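You operate a simulated robot arm through the tools that you are given. There is no shell and no other tool.

You are at the controls of a simulated robot arm. One attempt, no reset.

TASK
Put things in order on the top of the cream bench. At the end: the cream label block from the top of the cream bench stands on top of the brown carton (marked "Spacers"); the white pot (marked "Sealant") from the top of the cream bench stands where the cream label block stood; the white tag from the top of the cream bench stands where the silver die stood; the gold padlock from the top of the cream bench stands on top of the gold foot valve; the silver die from the top of the cream bench is on the white cable box; whatever was shut is shut again. Leave all else as you found it, and nothing knocked over.

The check looks at the end state, three seconds after you hand in, the way a careful person would. Anything else that was tipped, shoved, dropped, spilled or broken makes it a failure.

THE ROBOT
A 7-joint arm with a two-finger parallel gripper, fixed in place. Base frame: the origin is at the foot of the arm, x ahead of it, y to its left, z up; the work surface is at about z = 0. Readings come in mm, degrees, newtons and seconds.
With the tool pointing down near the work surface it reaches from about 240 to 620 mm from the base axis. Its first joint turns from -66.0 to 66.0 degrees. Payload 2.6 kg.
The TCP is the grasp point between the finger pads, 30 mm short of the fingertips. In the tool frame z runs along the fingers and y along their closing line. The gripper opens to 94 mm. The fingers are 28 mm wide and 10 mm thick; the gripper's body (50 by 96 mm) begins 55 mm behind the TCP.
Orientation is told as [roll, pitch, yaw] about the base's x, y, z axes, in that order, counted from this pose: with the fingers straight down and closing along the base's y, the tool's x points along the base's -x, its y along +y and its z along -z.

THE INTERFACE
- The arm moves only by the tool apply_moves. Its argument "rows" is a list of rows, each a list of 7 numbers: the shift along the base's x, y, z in units of 20 mm (1.0 is 20 mm), then the turn, a rotation vector about the base's x, y, z in units of 8 degrees (1.0 is 8 degrees), then the closure, from 0 (fully open) to 1 (shut). In form: [[tx, ty, tz, ax, ay, az, fingers], ...]. A call has 1 to 20 rows; each row shifts and turns the commanded pose from where the row before left it. A call with a number of a shift or a turn outside -1 to 1 is refused whole. A row lasts 0.2 s, in which the tool goes at most 50 mm and 8.6 degrees; a call with a longer step from one row to the next is refused whole, and so is a gripper value outside its range. A pose out of reach is approached as far as the arm can. The call stops where the force on the tool passes 40 N (or 10 N more than at its start, if that is more) or the arm is blocked; 0.2 s more then pass. Each finger travels about 72 mm/s and halts on what it meets, pressing with about 26 N; the grip force reading is that of the motor and also rises with nothing between the fingers. The clock runs only during rows and for 0.2 s after the last one: add rows that do not move to give the fingers time. The reply holds the time, the measured pose of the TCP, the force on the tool along the base axes, the opening and the grip force, in the units named above and with some noise, with the torque about the TCP (base axes, N m) and any sound that the robot's microphone picked up, and new pictures: "pictures" is both (left out), scene, wrist or none.
- Cameras (640 x 400 px; columns grow to the right, rows downward): "scene" is fixed at [29.5, 437.9, 547.4]; the picture's right is [-0.79, -0.61, 0.00], its down [-0.45, 0.58, -0.68] and it looks along [0.41, -0.54, -0.74] (base axes); focal length 314 px, centre (320, 200). "wrist" rides on the gripper at [76, 14, -102] in the tool frame; the picture's right is [-0.18, 0.98, 0.00], its down [-0.75, -0.14, -0.64] and it looks along [-0.63, -0.12, 0.77] (tool axes); focal length 243 px, centre (320, 200). There is no depth. A picture from a camera that has moved, and an enlarged one, comes with that camera's place and axes in the base frame and with its lens.
- zoom(camera, box): a new picture of the part [left, top, right, bottom] of that camera's present view, enlarged. The clock stands still meanwhile.
- sign_off(): hands the job in; it is judged then, once.

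Places have to be worked out from the pictures, the camera data and where the tool is seen. Open the gripper and draw the arm clear of the work before you hand the job in, unless the task says otherwise.

The tools are called by a JSON object that holds its "name" and its "arguments". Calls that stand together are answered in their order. apply_moves: Moves the arm, as the interface text tells. Its arguments: {"type":"object","properties":{"rows":{"type":"array","items":{"type":"array","items":{"type":"number"}}},"pictures":{"type":"string","enum":["both","scene","wrist","none"]}},"required":["rows"]} The other tools are called the same way: zoom (camera, box) takes an enlarged picture of a part of a camera's view; sign_off () hands the job in.

At the start:

```text
t: 0.0
position: [306.7, 210.9, 302.8]
ee_rot: [0.0, 0.0, 0.0]
contact_force: [0.4, -0.2, 0.3]
torque: [0.0, 0.02, -0.02]
finger_gap: 93.6
gripper_force: 0.0
```

scene: 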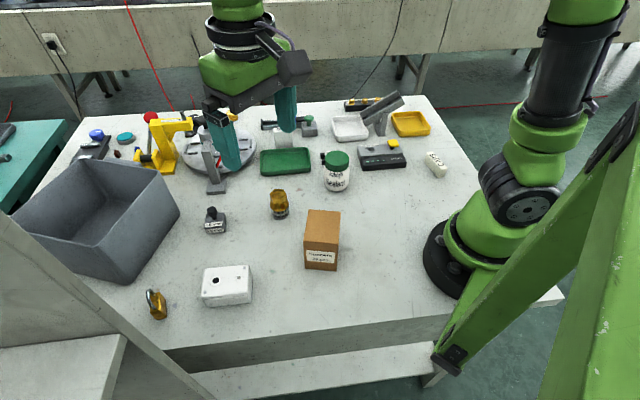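
wrist: 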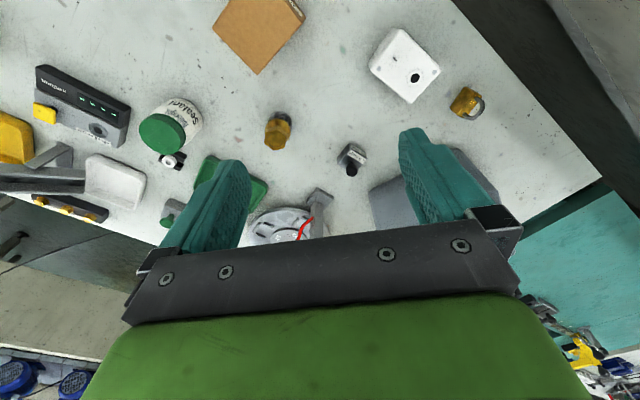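

I'll first look closely at the scene to identify all objects before any move.

{"name": "zoom", "arguments": {"camera": "scene", "box": [60, 80, 260, 205]}}

{"name": "zoom", "arguments": {"camera": "scene", "box": [250, 80, 450, 205]}}

{"name": "zoom", "arguments": {"camera": "scene", "box": [130, 195, 350, 332]}}

{"name": "zoom", "arguments": {"camera": "wrist", "box": [0, 0, 320, 250]}}

{"name": "zoom", "arguments": {"camera": "wrist", "box": [240, 0, 560, 250]}}

```text
3.20 times, centred on (160, 142) of scene
camera zoom: at [29.5, 437.9, 547.4], right [-0.79, -0.61, 0.0], down [-0.45, 0.58, -0.68], along [0.41, -0.54, -0.74], focal length 1005 px, centre (832, 384)
```

zoom: 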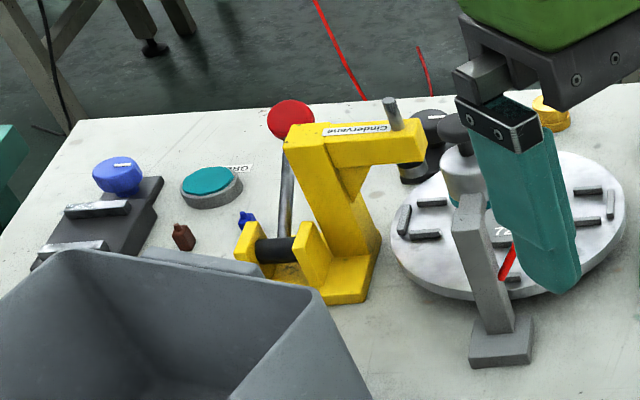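

```text
3.20 times, centred on (350, 142) of scene
camera zoom: at [29.5, 437.9, 547.4], right [-0.79, -0.61, 0.0], down [-0.45, 0.58, -0.68], along [0.41, -0.54, -0.74], focal length 1005 px, centre (224, 384)
```

zoom: 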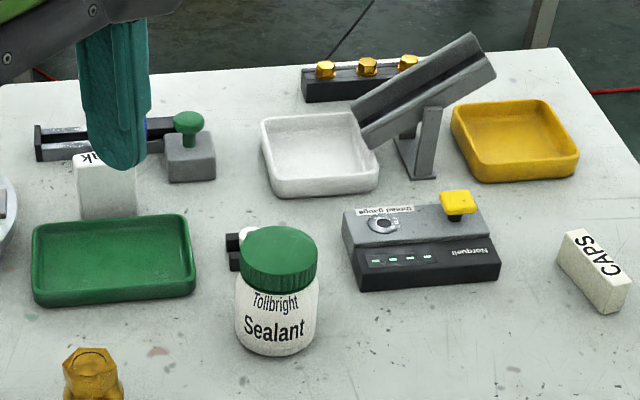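

```text
2.91 times, centred on (240, 264) of scene
camera zoom: at [29.5, 437.9, 547.4], right [-0.79, -0.61, 0.0], down [-0.45, 0.58, -0.68], along [0.41, -0.54, -0.74], focal length 914 px, centre (553, 15)
```

zoom: 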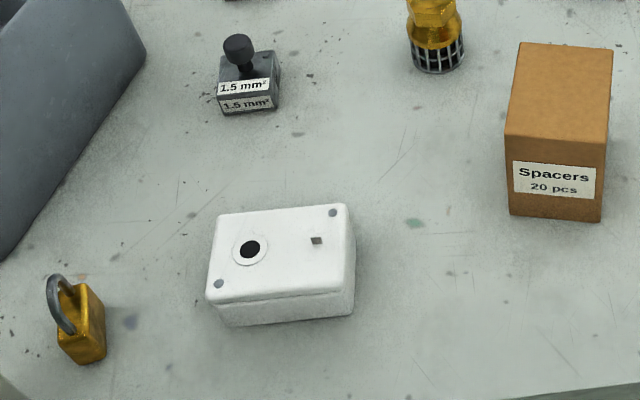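

```text
1.60 times, centred on (160, 125) of wrist
camera zoom: at [230.7, 225.0, 404.9], right [0.18, 0.98, 0.0], down [0.75, -0.14, 0.64], along [0.63, -0.12, -0.77], focal length 388 px, centre (576, 320)
```

zoom: 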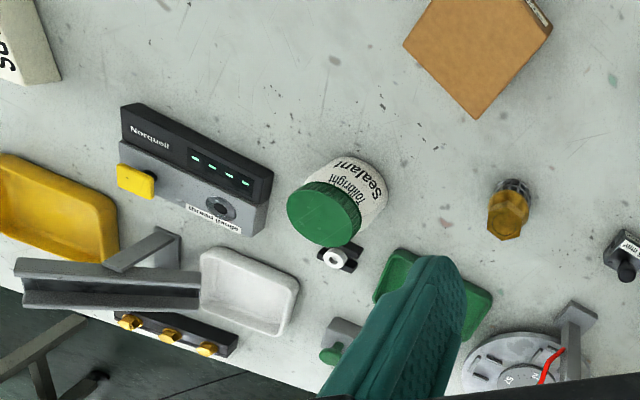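

```text
1.60 times, centred on (400, 125) of wrist
camera zoom: at [230.7, 225.0, 404.9], right [0.18, 0.98, 0.0], down [0.75, -0.14, 0.64], along [0.63, -0.12, -0.77], focal length 388 px, centre (192, 320)
```

zoom: 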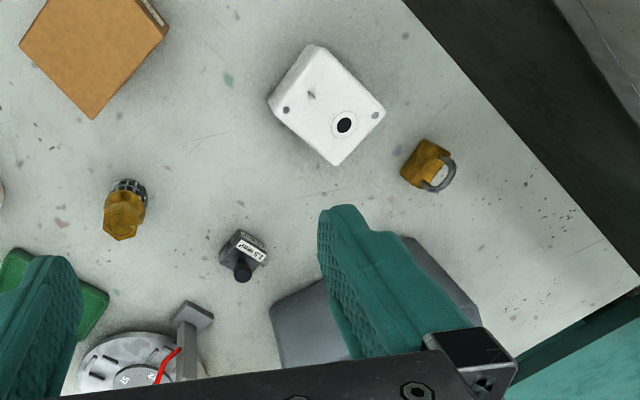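

The gripper hides part of the rear of the bench (the white tag seems to be behind it). I'll shift the arm left at the same height to open the view.

{"name": "apply_moves", "arguments": {"rows": [[0, 1, 0.5, 0, 0, 0, 0], [0, 1, 0.5, 0, 0, 0, 0], [0, 1, 0.5, 0, 0, 0, 0], [0, 1, 0.5, 0, 0, 0, 0], [0, 1, 0, 0, 0, 0, 0], [0, 1, 0, 0, 0, 0, 0], [0, 1, 0, 0, 0, 0, 0], [0, 1, 0, 0, 0, 0, 0]]}}

```text
t: 1.8
position: [304.5, 370.7, 343.2]
ee_rot: [0.1, 0.0, 0.1]
contact_force: [0.1, -0.6, -0.4]
torque: [0.03, -0.02, 0.0]
finger_gap: 94.0
gripper_force: 0.0
camera wrist: at [230.6, 384.2, 445.3], right [0.18, 0.98, 0.0], down [0.75, -0.14, 0.64], along [0.63, -0.12, -0.77], focal length 243 px, centre (320, 200)
```

scene: 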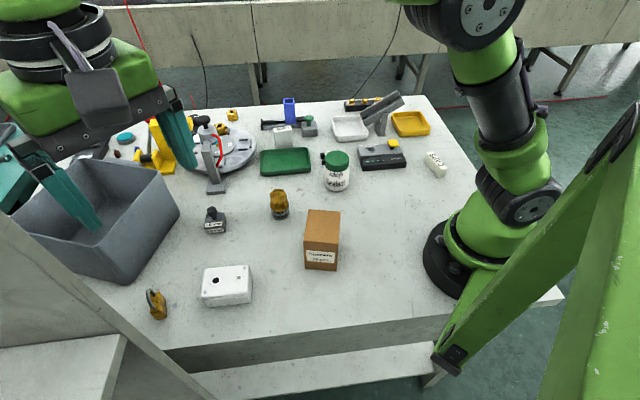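
wrist: 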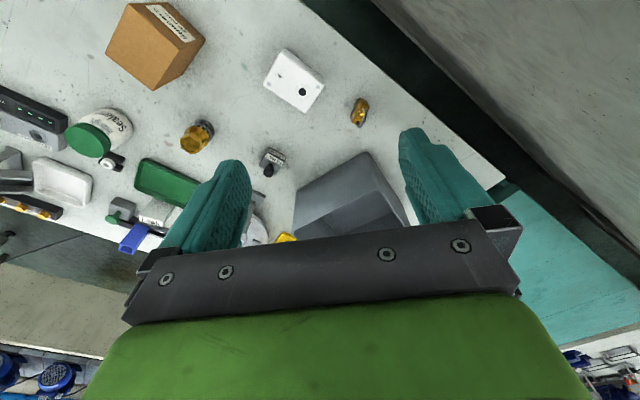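

{"name": "zoom", "arguments": {"camera": "scene", "box": [240, 90, 340, 152]}}

{"name": "zoom", "arguments": {"camera": "scene", "box": [320, 85, 450, 190]}}

{"name": "zoom", "arguments": {"camera": "scene", "box": [180, 95, 300, 200]}}

{"name": "zoom", "arguments": {"camera": "wrist", "box": [60, 60, 340, 260]}}

```text
6.40 times, centred on (290, 121) of scene
camera zoom: at [29.5, 437.8, 547.4], right [-0.79, -0.61, 0.0], down [-0.45, 0.58, -0.68], along [0.41, -0.54, -0.74], focal length 2010 px, centre (512, 706)
```

zoom: 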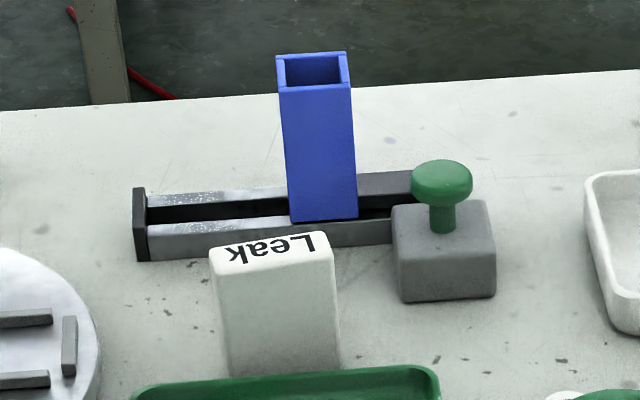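

```text
3.81 times, centred on (385, 138) of scene
camera zoom: at [29.5, 437.8, 547.4], right [-0.79, -0.61, 0.0], down [-0.45, 0.58, -0.68], along [0.41, -0.54, -0.74], focal length 1196 px, centre (72, 438)
```

zoom: 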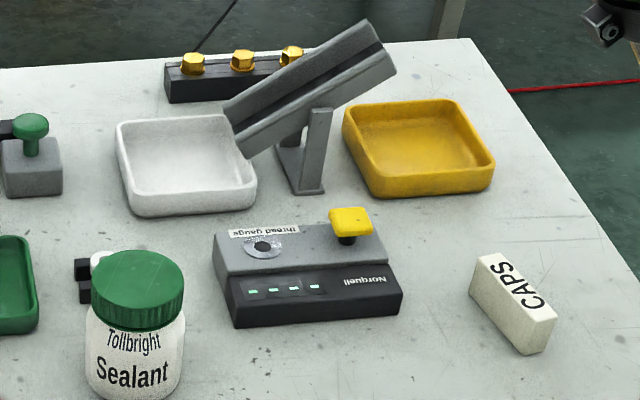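

```text
3.81 times, centred on (240, 148) of scene
camera zoom: at [29.5, 437.8, 547.4], right [-0.79, -0.61, 0.0], down [-0.45, 0.58, -0.68], along [0.41, -0.54, -0.74], focal length 1196 px, centre (625, 400)
```

zoom: 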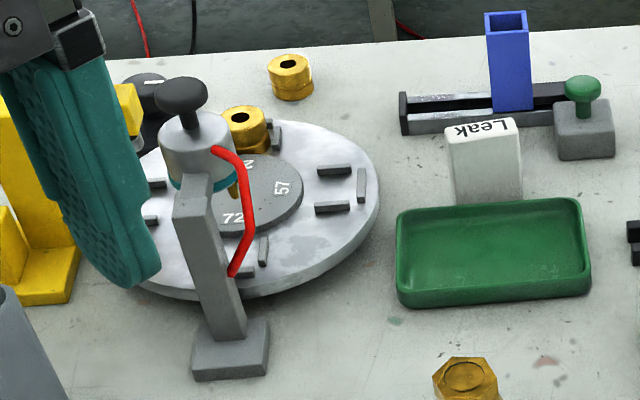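

```text
2.00 times, centred on (200, 160) of wrist
camera zoom: at [230.6, 384.2, 445.3], right [0.18, 0.98, 0.0], down [0.75, -0.14, 0.64], along [0.63, -0.12, -0.77], focal length 485 px, centre (560, 280)
```

zoom: 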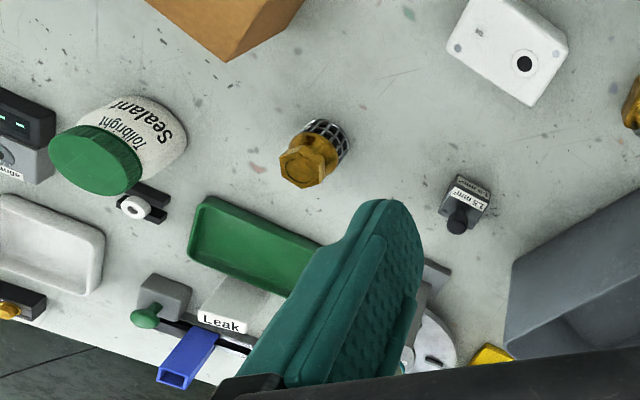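

The "Leak" block is the white tag and the "1.5 mm²" block is the silver die. Zooming further on each target for exact geometry.

{"name": "zoom", "arguments": {"camera": "scene", "box": [410, 140, 460, 190]}}

{"name": "zoom", "arguments": {"camera": "scene", "box": [190, 195, 240, 245]}}

{"name": "zoom", "arguments": {"camera": "scene", "box": [135, 275, 185, 330]}}

{"name": "zoom", "arguments": {"camera": "scene", "box": [255, 175, 305, 225]}}

{"name": "zoom", "arguments": {"camera": "scene", "box": [290, 200, 355, 280]}}

{"name": "zoom", "arguments": {"camera": "scene", "box": [310, 140, 365, 200]}}

{"name": "zoom", "arguments": {"camera": "scene", "box": [190, 255, 265, 315]}}

{"name": "zoom", "arguments": {"camera": "scene", "box": [250, 115, 320, 185]}}

```text
8.00 times, centred on (435, 165) of scene
camera zoom: at [29.5, 437.8, 547.4], right [-0.79, -0.61, 0.0], down [-0.45, 0.58, -0.68], along [0.41, -0.54, -0.74], focal length 2513 px, centre (-600, 480)
```

zoom: 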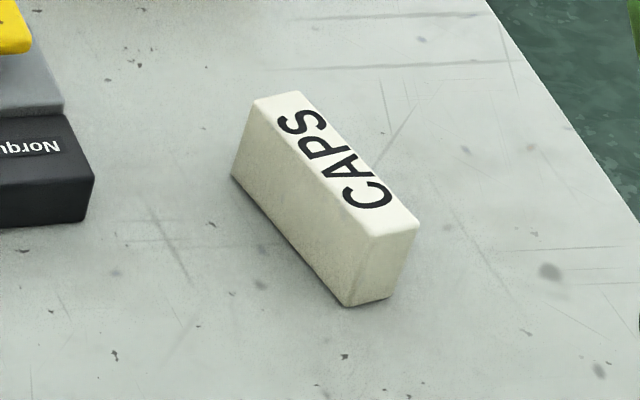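

```text
8.00 times, centred on (215, 220) of scene
camera zoom: at [29.5, 437.8, 547.4], right [-0.79, -0.61, 0.0], down [-0.45, 0.58, -0.68], along [0.41, -0.54, -0.74], focal length 2513 px, centre (1160, 40)
```

zoom: 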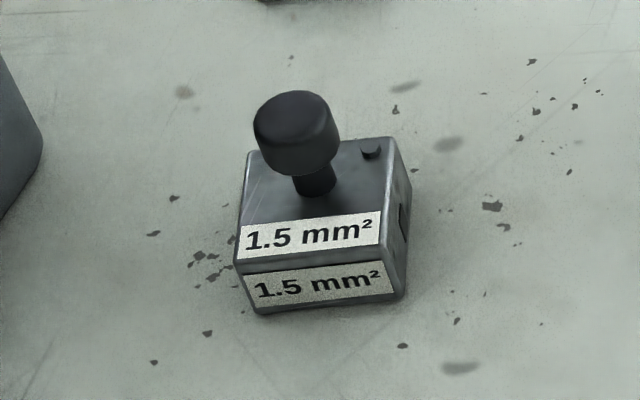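

```text
7.27 times, centred on (160, 302) of scene
camera zoom: at [29.5, 437.8, 547.4], right [-0.79, -0.61, 0.0], down [-0.45, 0.58, -0.68], along [0.41, -0.54, -0.74], focal length 2284 px, centre (1484, -546)
```

zoom: 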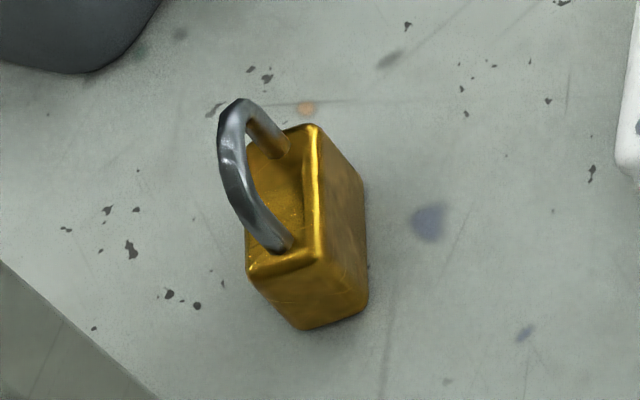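

```text
8.00 times, centred on (280, 200) of scene
camera zoom: at [29.5, 437.8, 547.4], right [-0.79, -0.61, 0.0], down [-0.45, 0.58, -0.68], along [0.41, -0.54, -0.74], focal length 2513 px, centre (640, 200)
```

zoom: 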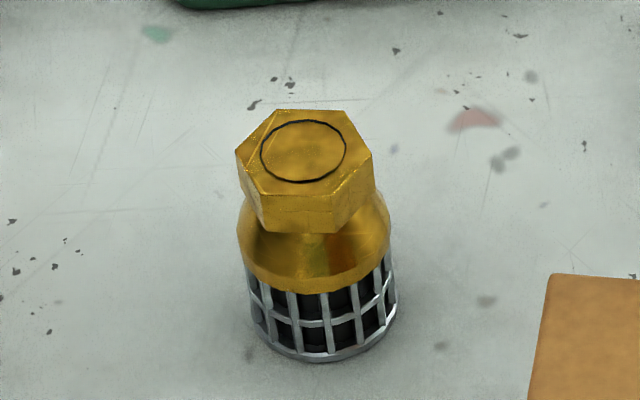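

```text
5.00 times, centred on (322, 240) of scene
camera zoom: at [29.5, 437.8, 547.4], right [-0.79, -0.61, 0.0], down [-0.45, 0.58, -0.68], along [0.41, -0.54, -0.74], focal length 1570 px, centre (308, 0)
```

zoom: 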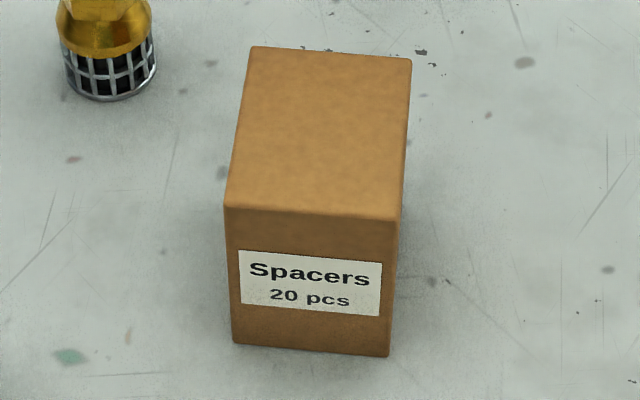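

```text
6.67 times, centred on (338, 170) of scene
camera zoom: at [29.5, 437.8, 547.4], right [-0.79, -0.61, 0.0], down [-0.45, 0.58, -0.68], along [0.41, -0.54, -0.74], focal length 2094 px, centre (203, 400)
```

zoom: 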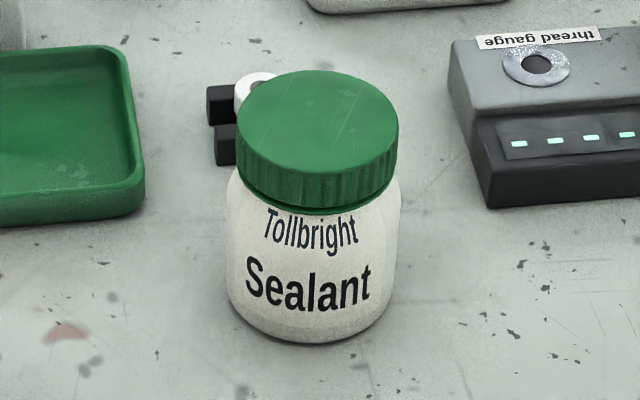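

```text
6.67 times, centred on (228, 285) of scene
camera zoom: at [29.5, 437.8, 547.4], right [-0.79, -0.61, 0.0], down [-0.45, 0.58, -0.68], along [0.41, -0.54, -0.74], focal length 2094 px, centre (937, -367)
```

zoom: 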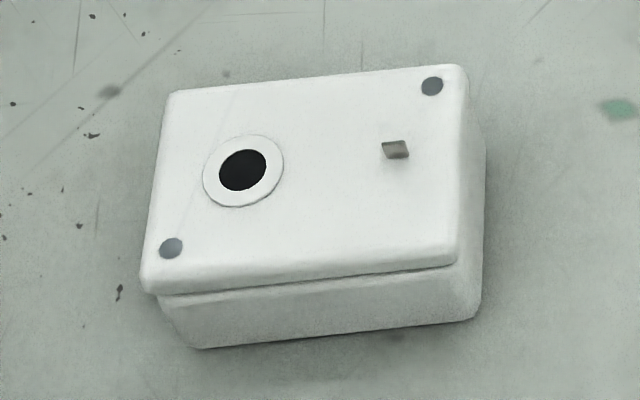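

```text
5.71 times, centred on (285, 150) of scene
camera zoom: at [29.5, 437.8, 547.4], right [-0.79, -0.61, 0.0], down [-0.45, 0.58, -0.68], along [0.41, -0.54, -0.74], focal length 1795 px, centre (520, 486)
```

zoom: 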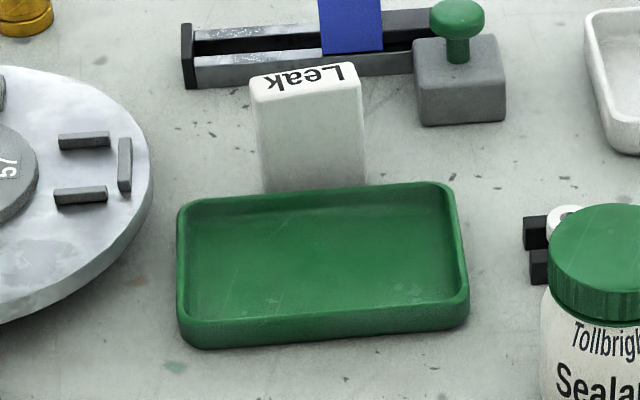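

Targets located (CAPS block ≈ (168,-225) with long axis ≈ -33°, carton top ≈ (240,157) z≈92). I'll swing the arm toward the label block first, at a safe height, turning the gripper to match.

{"name": "apply_moves", "arguments": {"rows": [[0, -1, -0.25, 0, 0, -0.25, 0], [0, -1, -0.25, 0, 0, -0.25, 0], [0, -1, -0.25, 0, 0, -0.25, 0], [0, -1, -0.25, 0, 0, -0.25, 0], [0, -1, -0.25, 0, 0, -0.25, 0], [0, -1, -0.25, 0, 0, -0.25, 0], [0, -1, -0.25, 0, 0, -0.25, 0], [0, -1, -0.25, 0, 0, -0.25, 0], [0, -1, -0.25, 0, 0, -0.25, 0], [0, -1, -0.25, 0, 0, -0.25, 0], [0, -1, -0.25, 0, 0, -0.25, 0], [0, -1, -0.25, 0, 0, -0.25, 0], [0, -1, -0.25, 0, 0, -0.25, 0], [0, -1, -0.25, 0, 0, -0.25, 0], [0, -1, -0.25, 0, 0, -0.25, 0], [0, -1, -0.25, 0, 0, -0.25, 0], [0, -1, -0.25, 0, 0, -0.125, 0], [0, -1, -0.25, 0, 0, 0, 0], [0, -1, -0.25, 0, 0, 0, 0], [0, -1, -0.25, 0, 0, 0, 0]]}}

```text
t: 6.0
position: [305.5, -27.2, 243.2]
ee_rot: [0.0, 0.0, -32.9]
contact_force: [0.6, -0.2, 0.5]
torque: [0.01, 0.02, -0.01]
finger_gap: 94.2
gripper_force: 0.1
camera wrist: at [250.2, 24.9, 345.8], right [0.69, 0.73, 0.0], down [0.56, -0.53, 0.64], along [0.47, -0.44, -0.77], focal length 243 px, centre (320, 200)
```

scene: 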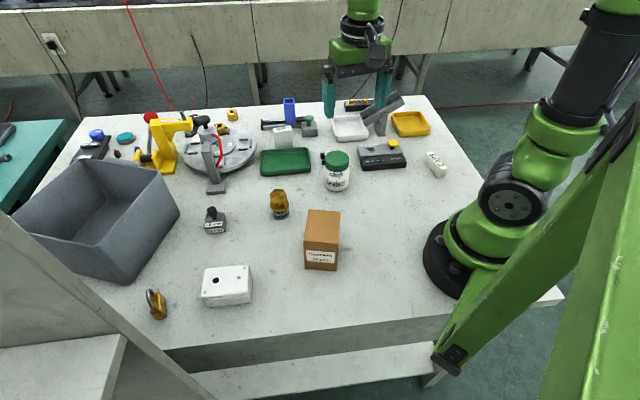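
wrist: 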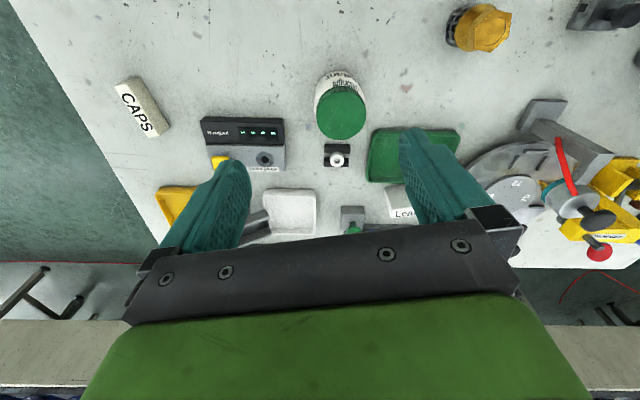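

Wrist-camera triangulation agrees with the scene-camera estimates. Moving over the label block and pre-closing the gap to about 50 mm.

{"name": "apply_moves", "arguments": {"rows": [[-0.685, -0.99, -0.4, 0, 0, 0, 0.2], [-0.685, -0.99, -0.4, 0, 0, 0, 0.3], [-0.685, -0.99, -0.4, 0, 0, 0, 0.4], [-0.685, -0.99, -0.4, 0, 0, 0, 0.45], [-0.685, -0.99, -0.4, 0, 0, 0, 0.45], [-0.685, -0.99, -0.4, 0, 0, 0, 0.45], [-0.685, -0.99, -0.4, 0, 0, 0, 0.45], [-0.685, -0.99, -0.4, 0, 0, 0, 0.45], [-0.685, -0.99, -0.4, 0, 0, 0, 0.45], [-0.685, -0.99, -0.4, 0, 0, 0, 0.45]]}}

```text
t: 8.2
position: [169.5, -227.3, 163.0]
ee_rot: [0.1, 0.0, -32.9]
contact_force: [-0.7, 0.4, -0.4]
torque: [0.02, -0.02, 0.02]
finger_gap: 51.3
gripper_force: 0.2
camera wrist: at [114.1, -174.9, 265.3], right [0.69, 0.72, 0.0], down [0.56, -0.53, 0.64], along [0.47, -0.44, -0.77], focal length 243 px, centre (320, 200)
```

scene: 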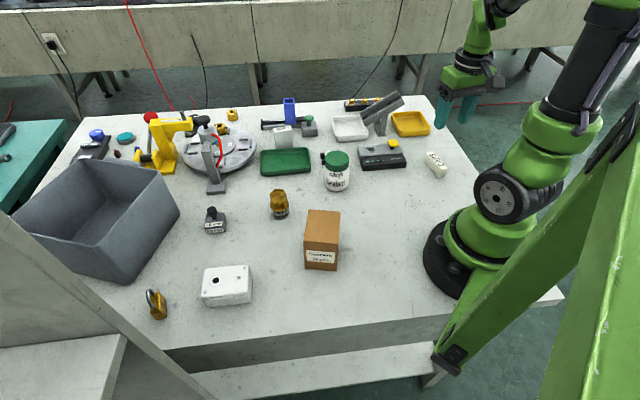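
wrist: 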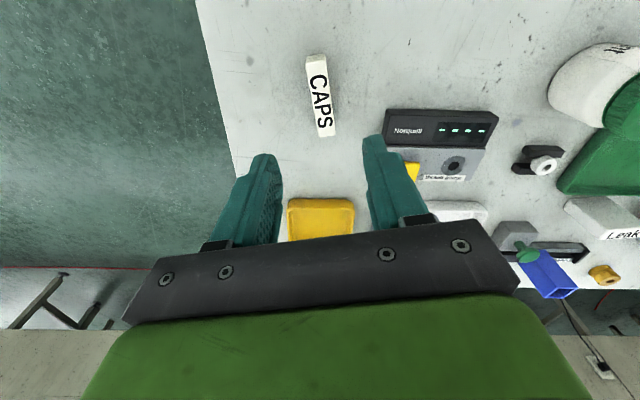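

{"name": "zoom", "arguments": {"camera": "wrist", "box": [280, 40, 380, 150]}}

{"name": "zoom", "arguments": {"camera": "scene", "box": [400, 60, 520, 190]}}

```text
3.64 times, centred on (330, 95) of wrist
camera zoom: at [114.1, -174.9, 265.3], right [0.69, 0.72, 0.0], down [0.56, -0.53, 0.64], along [0.47, -0.44, -0.77], focal length 882 px, centre (284, 582)
```

zoom: 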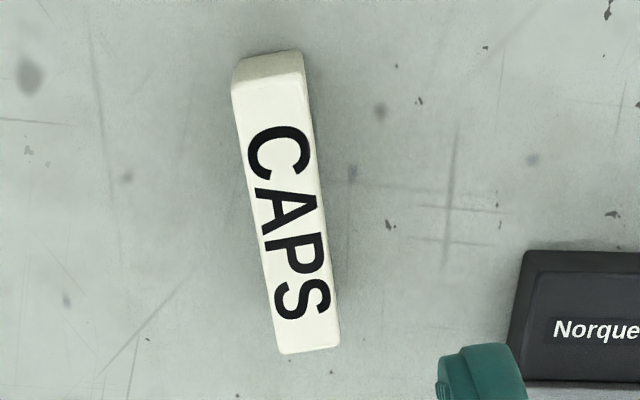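

```text
3.08 times, centred on (460, 125) of scene
camera zoom: at [29.5, 437.9, 547.4], right [-0.79, -0.61, 0.0], down [-0.45, 0.58, -0.68], along [0.41, -0.54, -0.74], focal length 966 px, centre (-111, 431)
```

zoom: 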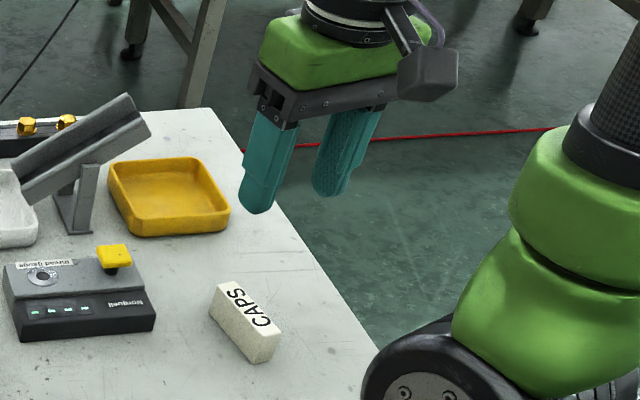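

The block top centre is ≈ (170,-226.5), right under the TCP and aligned. Descending and gripping it.

{"name": "apply_moves", "arguments": {"rows": [[0, 0, -0.9, 0, 0, 0, 0.45], [0, 0, -0.9, 0, 0, 0, 0.45], [0, 0, -0.9, 0, 0, 0, 0.45], [0, 0, -0.9, 0, 0, 0, 0.45], [0, 0, -0.9, 0, 0, 0, 0.45], [0, 0, -0.9, 0, 0, 0, 0.45], [0, 0, -0.9, 0, 0, 0, 0.45], [0, 0, 0, 0, 0, 0, 0.45]]}}

```text
t: 10.0
position: [167.7, -228.0, 36.9]
ee_rot: [0.0, 0.1, -33.0]
contact_force: [0.7, -0.2, 0.2]
torque: [-0.02, 0.0, 0.02]
finger_gap: 51.6
gripper_force: 0.0
camera wrist: at [112.5, -173.9, 137.7], right [0.69, 0.72, 0.0], down [0.56, -0.53, 0.64], along [0.46, -0.44, -0.77], focal length 243 px, centre (320, 200)
```

scene: 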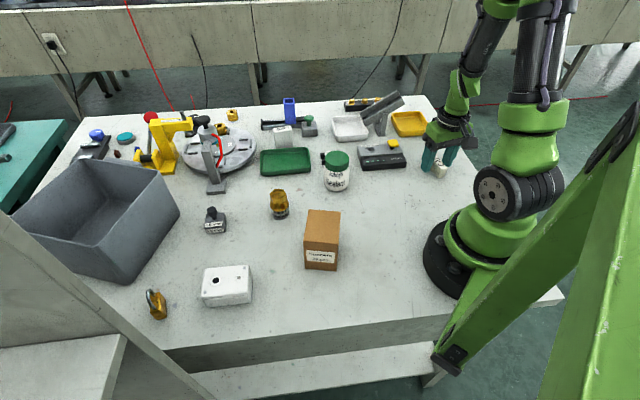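
wrist: 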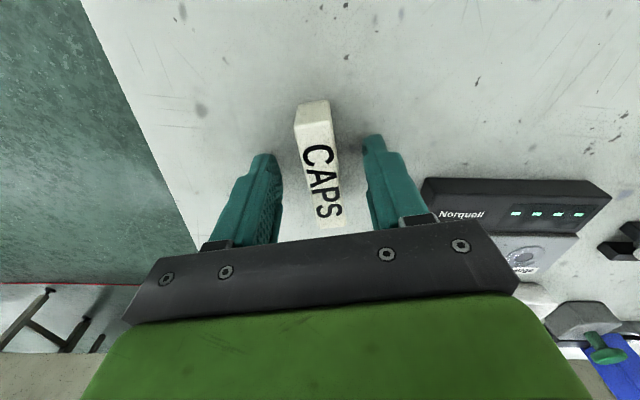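

The block lies between the fingers. Closing now.

{"name": "apply_moves", "arguments": {"rows": [[0, 0, 0, 0, 0, 0, 0.6], [0, 0, 0, 0, 0, 0, 0.75], [0, 0, 0, 0, 0, 0, 0.85], [0, 0, 0, 0, 0, 0, 0.95], [0, 0, 0, 0, 0, 0, 0.95]]}}

```text
t: 11.2
position: [168.2, -228.0, 36.1]
ee_rot: [0.0, -0.2, -33.0]
contact_force: [-2.2, 1.4, 31.5]
torque: [0.11, 0.15, 0.0]
finger_gap: 16.6
gripper_force: 26.0
camera wrist: at [113.0, -174.4, 138.4], right [0.69, 0.72, 0.0], down [0.55, -0.53, 0.64], along [0.47, -0.44, -0.76], focal length 243 px, centre (320, 200)
```

scene: 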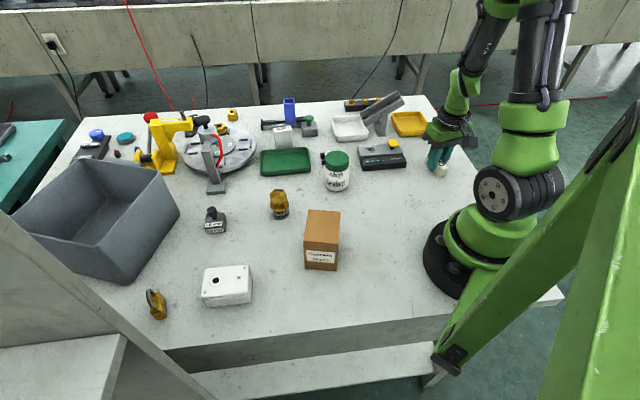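
wrist: 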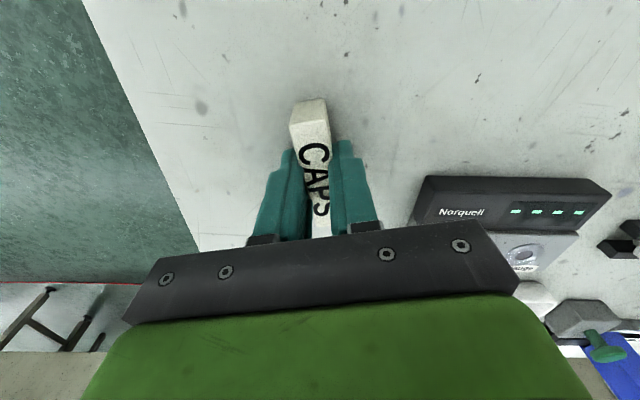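

Gripped at 16.6 mm, with an unexpected upward load of ~31 N. I'll raise a little and read the forces.

{"name": "apply_moves", "arguments": {"rows": [[0, 0, 0.2, 0, 0, 0, 0.95], [0, 0, 0.3, 0, 0, 0, 0.95], [0, 0, 0.5, 0, 0, 0, 0.95], [0, 0, 0, 0, 0, 0, 0.95]]}}

```text
t: 12.2
position: [169.3, -227.6, 57.2]
ee_rot: [-0.1, 0.0, -33.0]
contact_force: [-0.1, -0.8, -0.1]
torque: [-0.03, -0.01, -0.01]
finger_gap: 16.9
gripper_force: 25.1
camera wrist: at [113.5, -174.2, 159.0], right [0.69, 0.72, 0.0], down [0.56, -0.53, 0.64], along [0.46, -0.44, -0.77], focal length 243 px, centre (320, 200)
```

scene: 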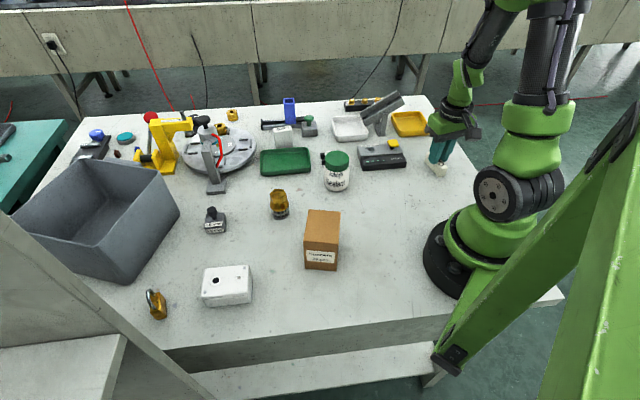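
wrist: 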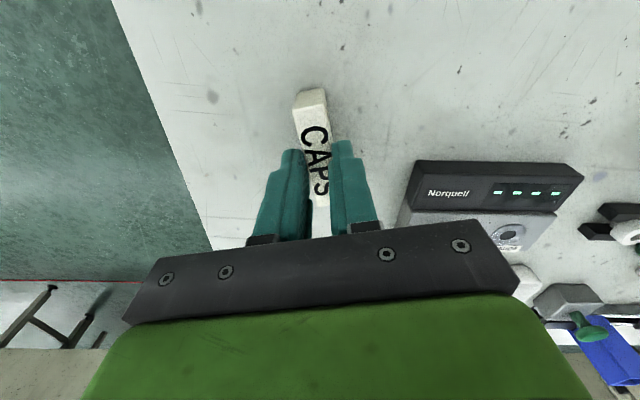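

{"name": "zoom", "arguments": {"camera": "scene", "box": [405, 100, 485, 190]}}

{"name": "zoom", "arguments": {"camera": "wrist", "box": [240, 70, 400, 250]}}

```text
4.44 times, centred on (445, 145) of scene
camera zoom: at [29.5, 437.9, 547.4], right [-0.79, -0.61, 0.0], down [-0.45, 0.58, -0.68], along [0.41, -0.54, -0.74], focal length 1396 px, centre (-236, 444)
```

zoom: 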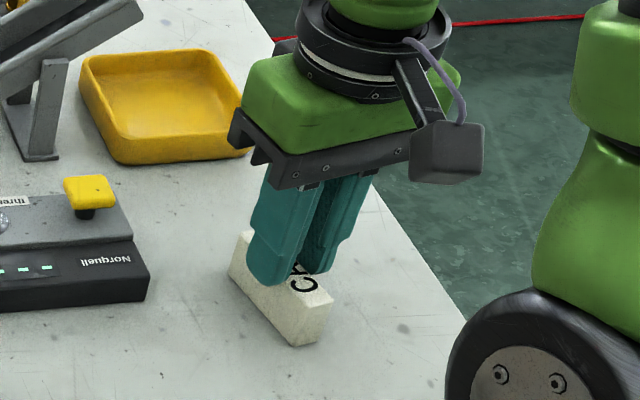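

```text
2.22 times, centred on (320, 160) of wrist
camera zoom: at [113.5, -174.2, 159.0], right [0.69, 0.72, 0.0], down [0.56, -0.53, 0.64], along [0.46, -0.44, -0.77], focal length 539 px, centre (320, 289)
```

zoom: 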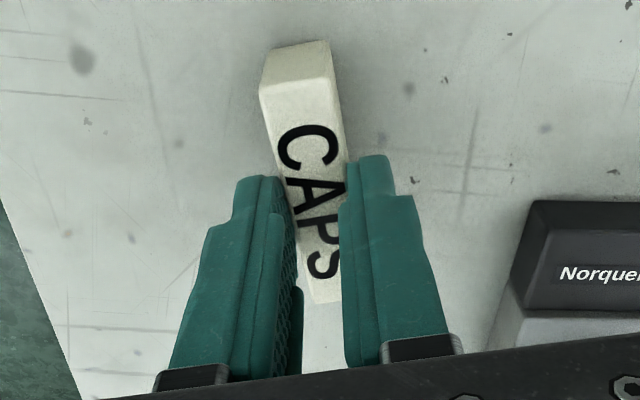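

The block may not have risen with the fingers; I'll inspect closely before moving further.

{"name": "zoom", "arguments": {"camera": "scene", "box": [420, 135, 460, 185]}}

{"name": "zoom", "arguments": {"camera": "wrist", "box": [280, 80, 360, 160]}}

```text
8.00 times, centred on (440, 160) of scene
camera zoom: at [29.5, 437.9, 547.4], right [-0.79, -0.61, 0.0], down [-0.45, 0.58, -0.68], along [0.41, -0.54, -0.74], focal length 2513 px, centre (-640, 520)
```

zoom: 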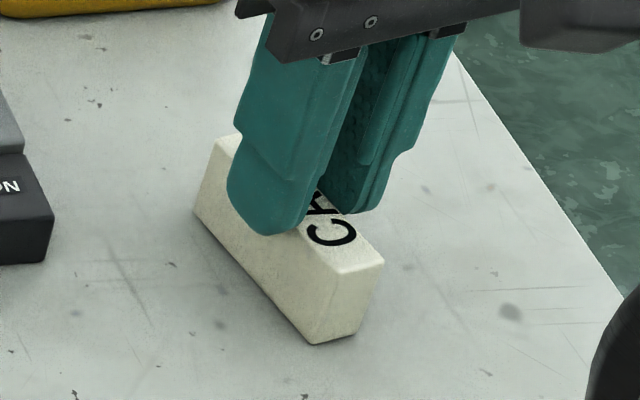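

```text
5.00 times, centred on (320, 120) of wrist
camera zoom: at [113.5, -174.2, 159.0], right [0.69, 0.72, 0.0], down [0.56, -0.53, 0.64], along [0.46, -0.44, -0.77], focal length 1213 px, centre (320, 600)
```

zoom: 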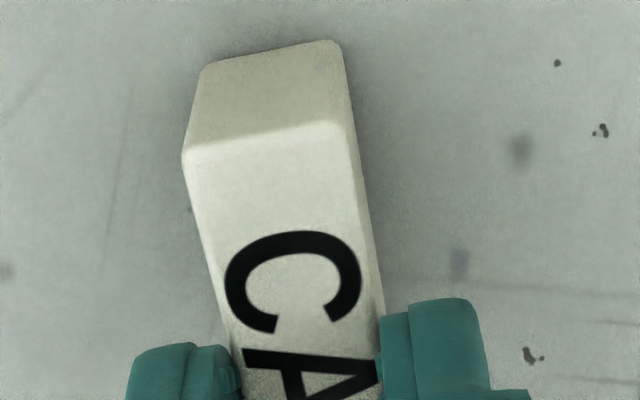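

The fingers clearly sit only on the top few mm of the block, which stayed on the bench. I'll lift a few mm more to see how the gap and force respond.

{"name": "apply_moves", "arguments": {"rows": [[0, 0, 0.15, 0, 0, 0, 0.95], [0, 0, 0, 0, 0, 0, 0.95]], "pictures": "both"}}

{"name": "zoom", "arguments": {"camera": "scene", "box": [420, 135, 460, 185]}}

```text
t: 12.8
position: [169.4, -227.7, 60.0]
ee_rot: [0.0, 0.1, -33.0]
contact_force: [-0.5, 0.2, 0.4]
torque: [0.02, -0.02, 0.03]
finger_gap: 16.8
gripper_force: 26.3
camera wrist: at [113.8, -174.2, 161.9], right [0.69, 0.72, 0.0], down [0.56, -0.53, 0.64], along [0.47, -0.44, -0.77], focal length 243 px, centre (320, 200)
```

scene: 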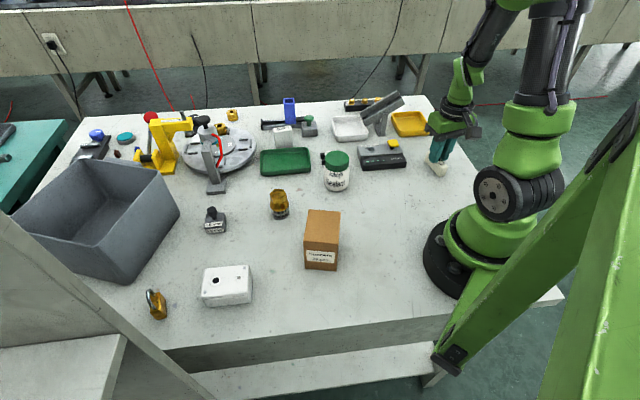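
wrist: 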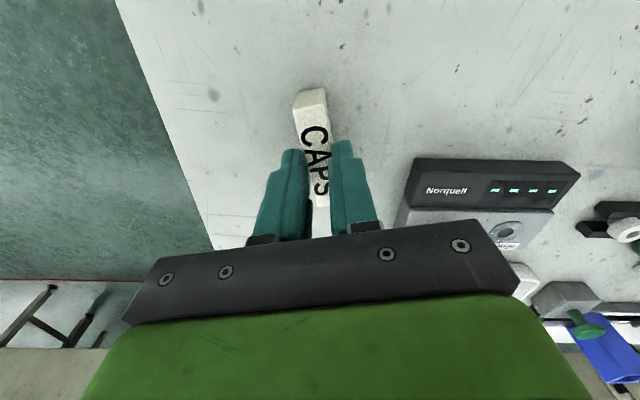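

```text
8.00 times, centred on (440, 160) of scene
camera zoom: at [29.5, 437.9, 547.4], right [-0.79, -0.61, 0.0], down [-0.45, 0.58, -0.68], along [0.41, -0.54, -0.74], focal length 2513 px, centre (-640, 520)
```

zoom: 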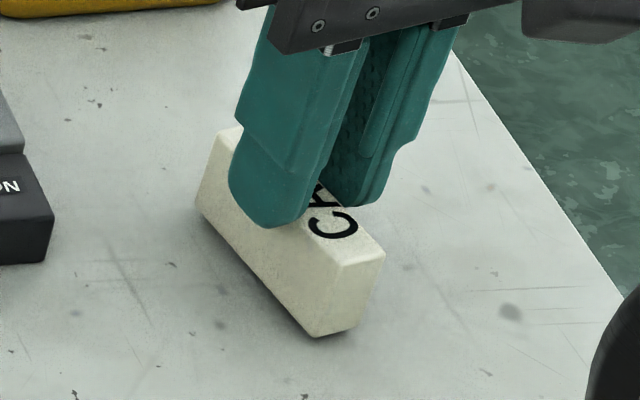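

Now the block does rise with the fingers, but held only by its top edge. I'll set it back down and take a proper, less deep grip (the low grip probably jammed the tips against the bench).

{"name": "apply_moves", "arguments": {"rows": [[0, 0, -0.1, 0, 0, 0, 0.95], [0, 0, -0.1, 0, 0, 0, 0.95], [0, 0, 0, 0, 0, 0, 0.9], [0, 0, 0, 0, 0, 0, 0.8], [0, 0, 0, 0, 0, 0, 0.7], [0, 0, 0, 0, 0, 0, 0.65], [0, 0, 0, 0, 0, 0, 0.65]]}}

{"name": "zoom", "arguments": {"camera": "scene", "box": [420, 135, 460, 185]}}

{"name": "zoom", "arguments": {"camera": "wrist", "box": [240, 70, 400, 250]}}

```text
t: 14.4
position: [169.2, -227.3, 56.1]
ee_rot: [0.0, 0.0, -33.0]
contact_force: [0.7, 0.1, -0.5]
torque: [-0.02, 0.02, 0.01]
finger_gap: 32.7
gripper_force: 0.1
camera wrist: at [113.8, -173.6, 158.5], right [0.69, 0.72, 0.0], down [0.56, -0.53, 0.64], along [0.47, -0.44, -0.77], focal length 243 px, centre (320, 200)
```

scene: 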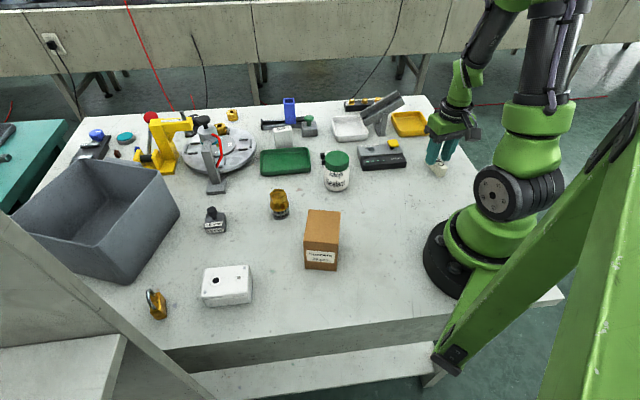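
wrist: 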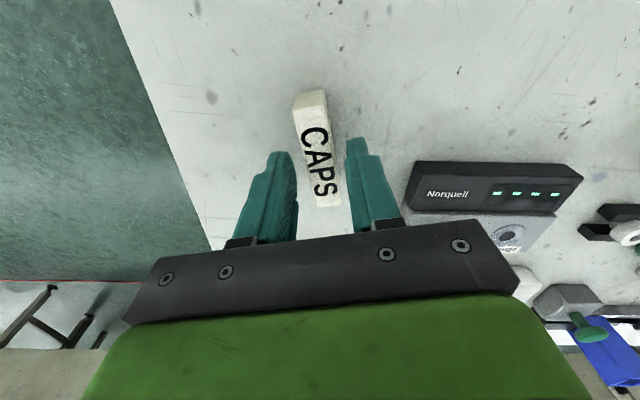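

```text
8.00 times, centred on (440, 160) of scene
camera zoom: at [29.5, 437.9, 547.4], right [-0.79, -0.61, 0.0], down [-0.45, 0.58, -0.68], along [0.41, -0.54, -0.74], focal length 2513 px, centre (-640, 520)
```

zoom: 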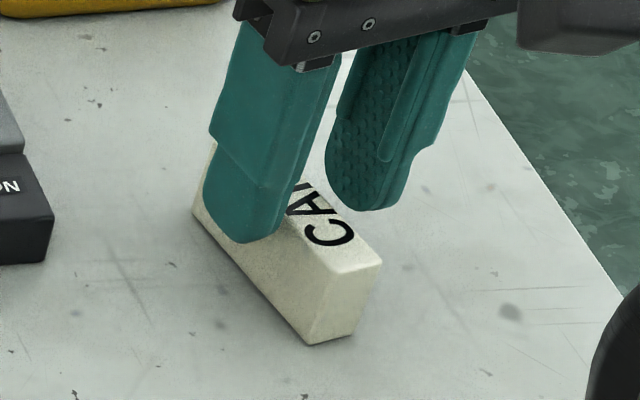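

```text
2.22 times, centred on (320, 160) of wrist
camera zoom: at [113.8, -173.6, 158.5], right [0.69, 0.72, 0.0], down [0.56, -0.53, 0.64], along [0.47, -0.44, -0.77], focal length 539 px, centre (320, 289)
```

zoom: 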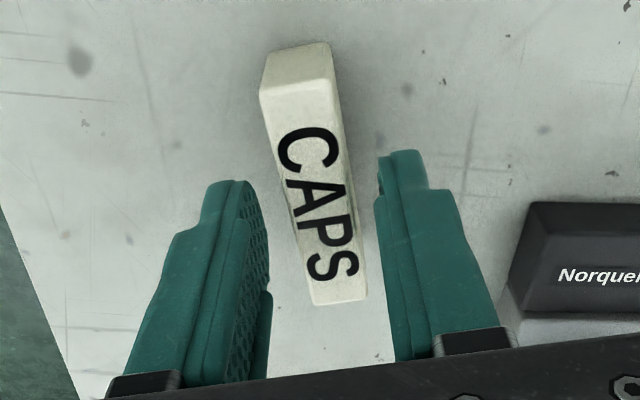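

Block is back on the bench unmoved. Descending to a moderate depth (TCP z≈44), closing, then a small lift to test.

{"name": "apply_moves", "arguments": {"rows": [[0, 0, -0.3, 0, 0, 0, 0.65], [0, 0, -0.3, 0, 0, 0, 0.65], [0, 0, 0, 0, 0, 0, 0.75], [0, 0, 0, 0, 0, 0, 0.85], [0, 0, 0, 0, 0, 0, 0.95], [0, 0, 0, 0, 0, 0, 0.95]], "pictures": "none"}}

{"name": "zoom", "arguments": {"camera": "scene", "box": [420, 135, 460, 185]}}

```text
t: 15.8
position: [169.3, -226.9, 44.0]
ee_rot: [0.1, 0.0, -32.9]
contact_force: [-0.5, 0.4, 0.6]
torque: [0.01, 0.01, 0.01]
finger_gap: 16.8
gripper_force: 25.9
```

```text
8.00 times, centred on (440, 160) of scene
camera zoom: at [29.5, 437.9, 547.4], right [-0.79, -0.61, 0.0], down [-0.45, 0.58, -0.68], along [0.41, -0.54, -0.74], focal length 2513 px, centre (-640, 520)
```

zoom: 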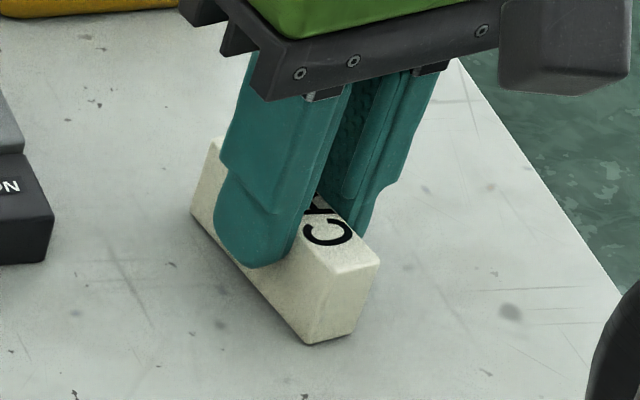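

No odd load this time. Lifting 10 mm to confirm it comes along.

{"name": "apply_moves", "arguments": {"rows": [[0, 0, 0.1, 0, 0, 0, 0.95], [0, 0, 0.2, 0, 0, 0, 0.95], [0, 0, 0.3, 0, 0, 0, 0.95], [0, 0, 0.4, 0, 0, 0, 0.95], [0, 0, 0, 0, 0, 0, 0.95]], "pictures": "none"}}

{"name": "zoom", "arguments": {"camera": "scene", "box": [420, 125, 460, 185]}}

```text
t: 17.0
position: [170.4, -226.3, 62.5]
ee_rot: [0.0, 0.0, -33.0]
contact_force: [0.4, -0.7, 0.5]
torque: [0.01, 0.01, 0.04]
finger_gap: 16.8
gripper_force: 25.7
```

```text
6.67 times, centred on (440, 155) of scene
camera zoom: at [29.5, 437.9, 547.4], right [-0.79, -0.61, 0.0], down [-0.45, 0.58, -0.68], along [0.41, -0.54, -0.74], focal length 2094 px, centre (-480, 500)
```

zoom: 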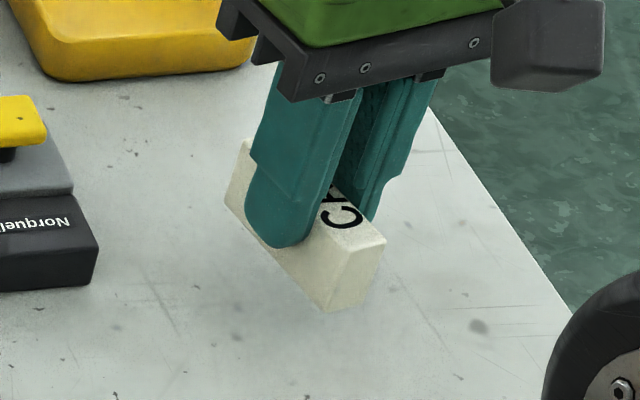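

It lifts cleanly now. Raising, then carrying around the base toward the carton, turning -25° to align with the carton's long side.

{"name": "apply_moves", "arguments": {"rows": [[0, 0, 0.8, 0, 0, 0, 0.95], [0, 0, 1, 0, 0, 0, 0.95], [0, 0, 1, 0, 0, 0, 0.95], [0, 0, 1, 0, 0, 0, 0.95], [0, 0, 1, 0, 0, 0, 0.95], [0, 0, 1, 0, 0, 0, 0.95], [0, 0, 1, 0, 0, 0, 0.95], [0.7, 0.98, 0, 0, 0, -0.2, 0.95], [0.7, 0.98, 0, 0, 0, -0.2, 0.95], [0.7, 0.98, 0, 0, 0, -0.2, 0.95], [0.7, 0.98, 0, 0, 0, -0.2, 0.95], [0.7, 0.98, 0, 0, 0, -0.2, 0.95], [0.7, 0.98, 0, 0, 0, -0.2, 0.95], [0.7, 0.98, 0, 0, 0, -0.2, 0.95], [0.7, 0.98, 0, 0, 0, -0.2, 0.95], [0.7, 0.98, 0, 0, 0, -0.2, 0.95], [0.7, 0.98, 0, 0, 0, -0.2, 0.95]], "pictures": "scene"}}

```text
t: 20.6
position: [308.9, -30.4, 198.3]
ee_rot: [0.0, 0.0, -49.0]
contact_force: [-0.4, -0.6, 0.3]
torque: [-0.01, -0.02, -0.02]
finger_gap: 16.7
gripper_force: 26.3
```

scene: 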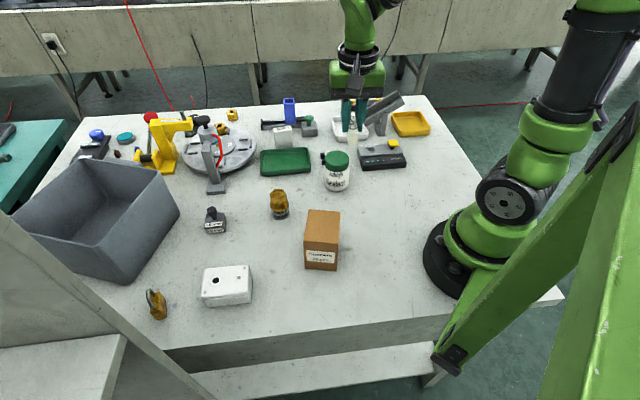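

Still held. Continuing to above the carton.

{"name": "apply_moves", "arguments": {"rows": [[-0.343, 0.935, 0, 0, 0, -0.11, 0.95], [-0.343, 0.935, 0, 0, 0, -0.11, 0.95], [-0.343, 0.935, 0, 0, 0, -0.11, 0.95], [-0.343, 0.935, 0, 0, 0, -0.11, 0.95], [-0.343, 0.935, 0, 0, 0, -0.11, 0.95], [-0.343, 0.935, 0, 0, 0, -0.11, 0.95], [-0.343, 0.935, 0, 0, 0, -0.11, 0.95], [-0.343, 0.935, 0, 0, 0, -0.11, 0.95], [-0.343, 0.935, 0, 0, 0, -0.11, 0.95], [-0.343, 0.935, 0, 0, 0, -0.11, 0.95], [0, 0, -0.7, 0, 0, 0, 0.95], [0, 0, -0.7, 0, 0, 0, 0.95], [0, 0, 0, 0, 0, 0, 0.95]]}}

{"name": "zoom", "arguments": {"camera": "scene", "box": [270, 120, 390, 280]}}

{"name": "zoom", "arguments": {"camera": "wrist", "box": [200, 40, 440, 240]}}

```text
t: 23.4
position: [242.0, 154.7, 171.9]
ee_rot: [0.0, 0.0, -57.8]
contact_force: [0.8, 0.3, 0.2]
torque: [0.03, -0.02, 0.01]
finger_gap: 16.8
gripper_force: 26.2
camera wrist: at [213.2, 227.7, 274.4], right [0.93, 0.37, 0.0], down [0.28, -0.71, 0.64], along [0.24, -0.6, -0.77], focal length 243 px, centre (320, 200)
```

scene: 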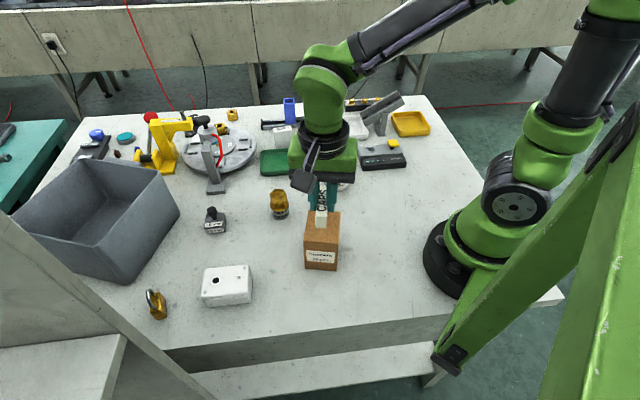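
wrist: 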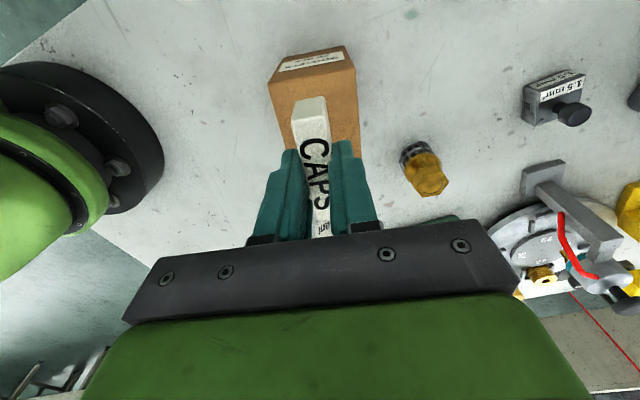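

```text
2.50 times, centred on (330, 200) of scene
camera zoom: at [29.5, 437.9, 547.4], right [-0.79, -0.61, 0.0], down [-0.45, 0.58, -0.68], along [0.41, -0.54, -0.74], focal length 785 px, centre (295, 200)
```

zoom: 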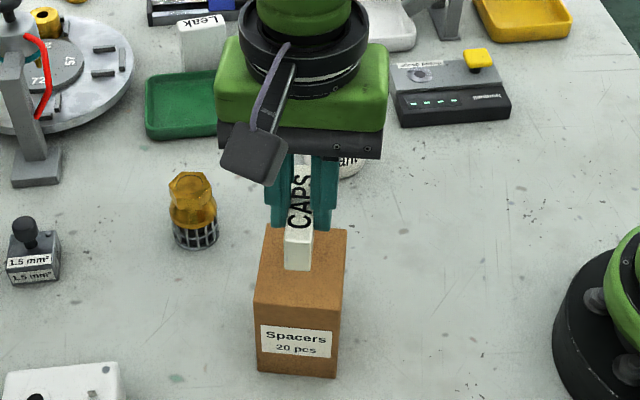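

```text
2.00 times, centred on (320, 140) of wrist
camera zoom: at [213.2, 227.7, 274.4], right [0.93, 0.37, 0.0], down [0.28, -0.71, 0.64], along [0.24, -0.6, -0.77], focal length 485 px, centre (320, 320)
```

zoom: 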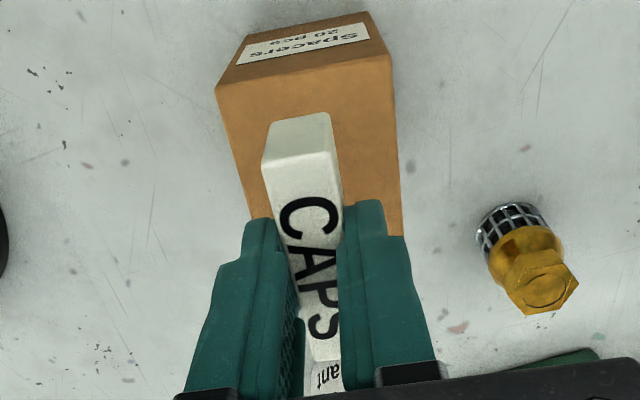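

Well aligned over the carton (centre ≈ (240.7,156.7)). Lowering to just above its top (block bottom ≈ TCP−44).

{"name": "apply_moves", "arguments": {"rows": [[-0.05, 0.1, -0.7, 0, 0, 0, 0.95], [0, 0, -0.5, 0, 0, 0, 0.95], [0, 0, -0.25, 0, 0, 0, 0.95], [0, 0, -0.15, 0, 0, 0, 0.95], [0, 0, 0, 0, 0, 0, 0.95]], "pictures": "none"}}

{"name": "zoom", "arguments": {"camera": "scene", "box": [290, 170, 360, 280]}}

```text
t: 24.6
position: [240.3, 158.3, 139.1]
ee_rot: [0.0, 0.0, -57.7]
contact_force: [-0.5, -0.7, 0.2]
torque: [0.03, 0.01, -0.01]
finger_gap: 17.1
gripper_force: 26.1
```

```text
3.64 times, centred on (325, 225) of scene
camera zoom: at [29.5, 437.9, 547.4], right [-0.79, -0.61, 0.0], down [-0.45, 0.58, -0.68], along [0.41, -0.54, -0.74], focal length 1142 px, centre (302, 109)
```

zoom: 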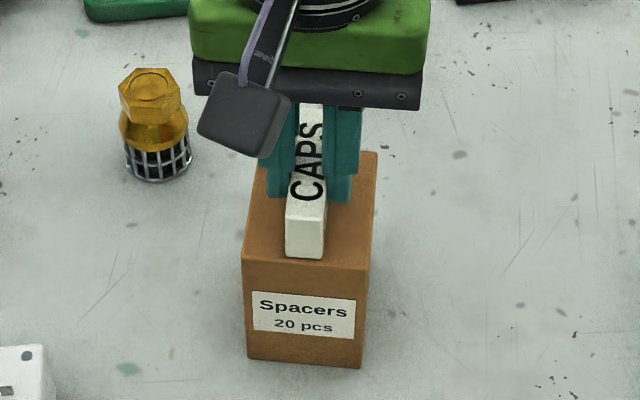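

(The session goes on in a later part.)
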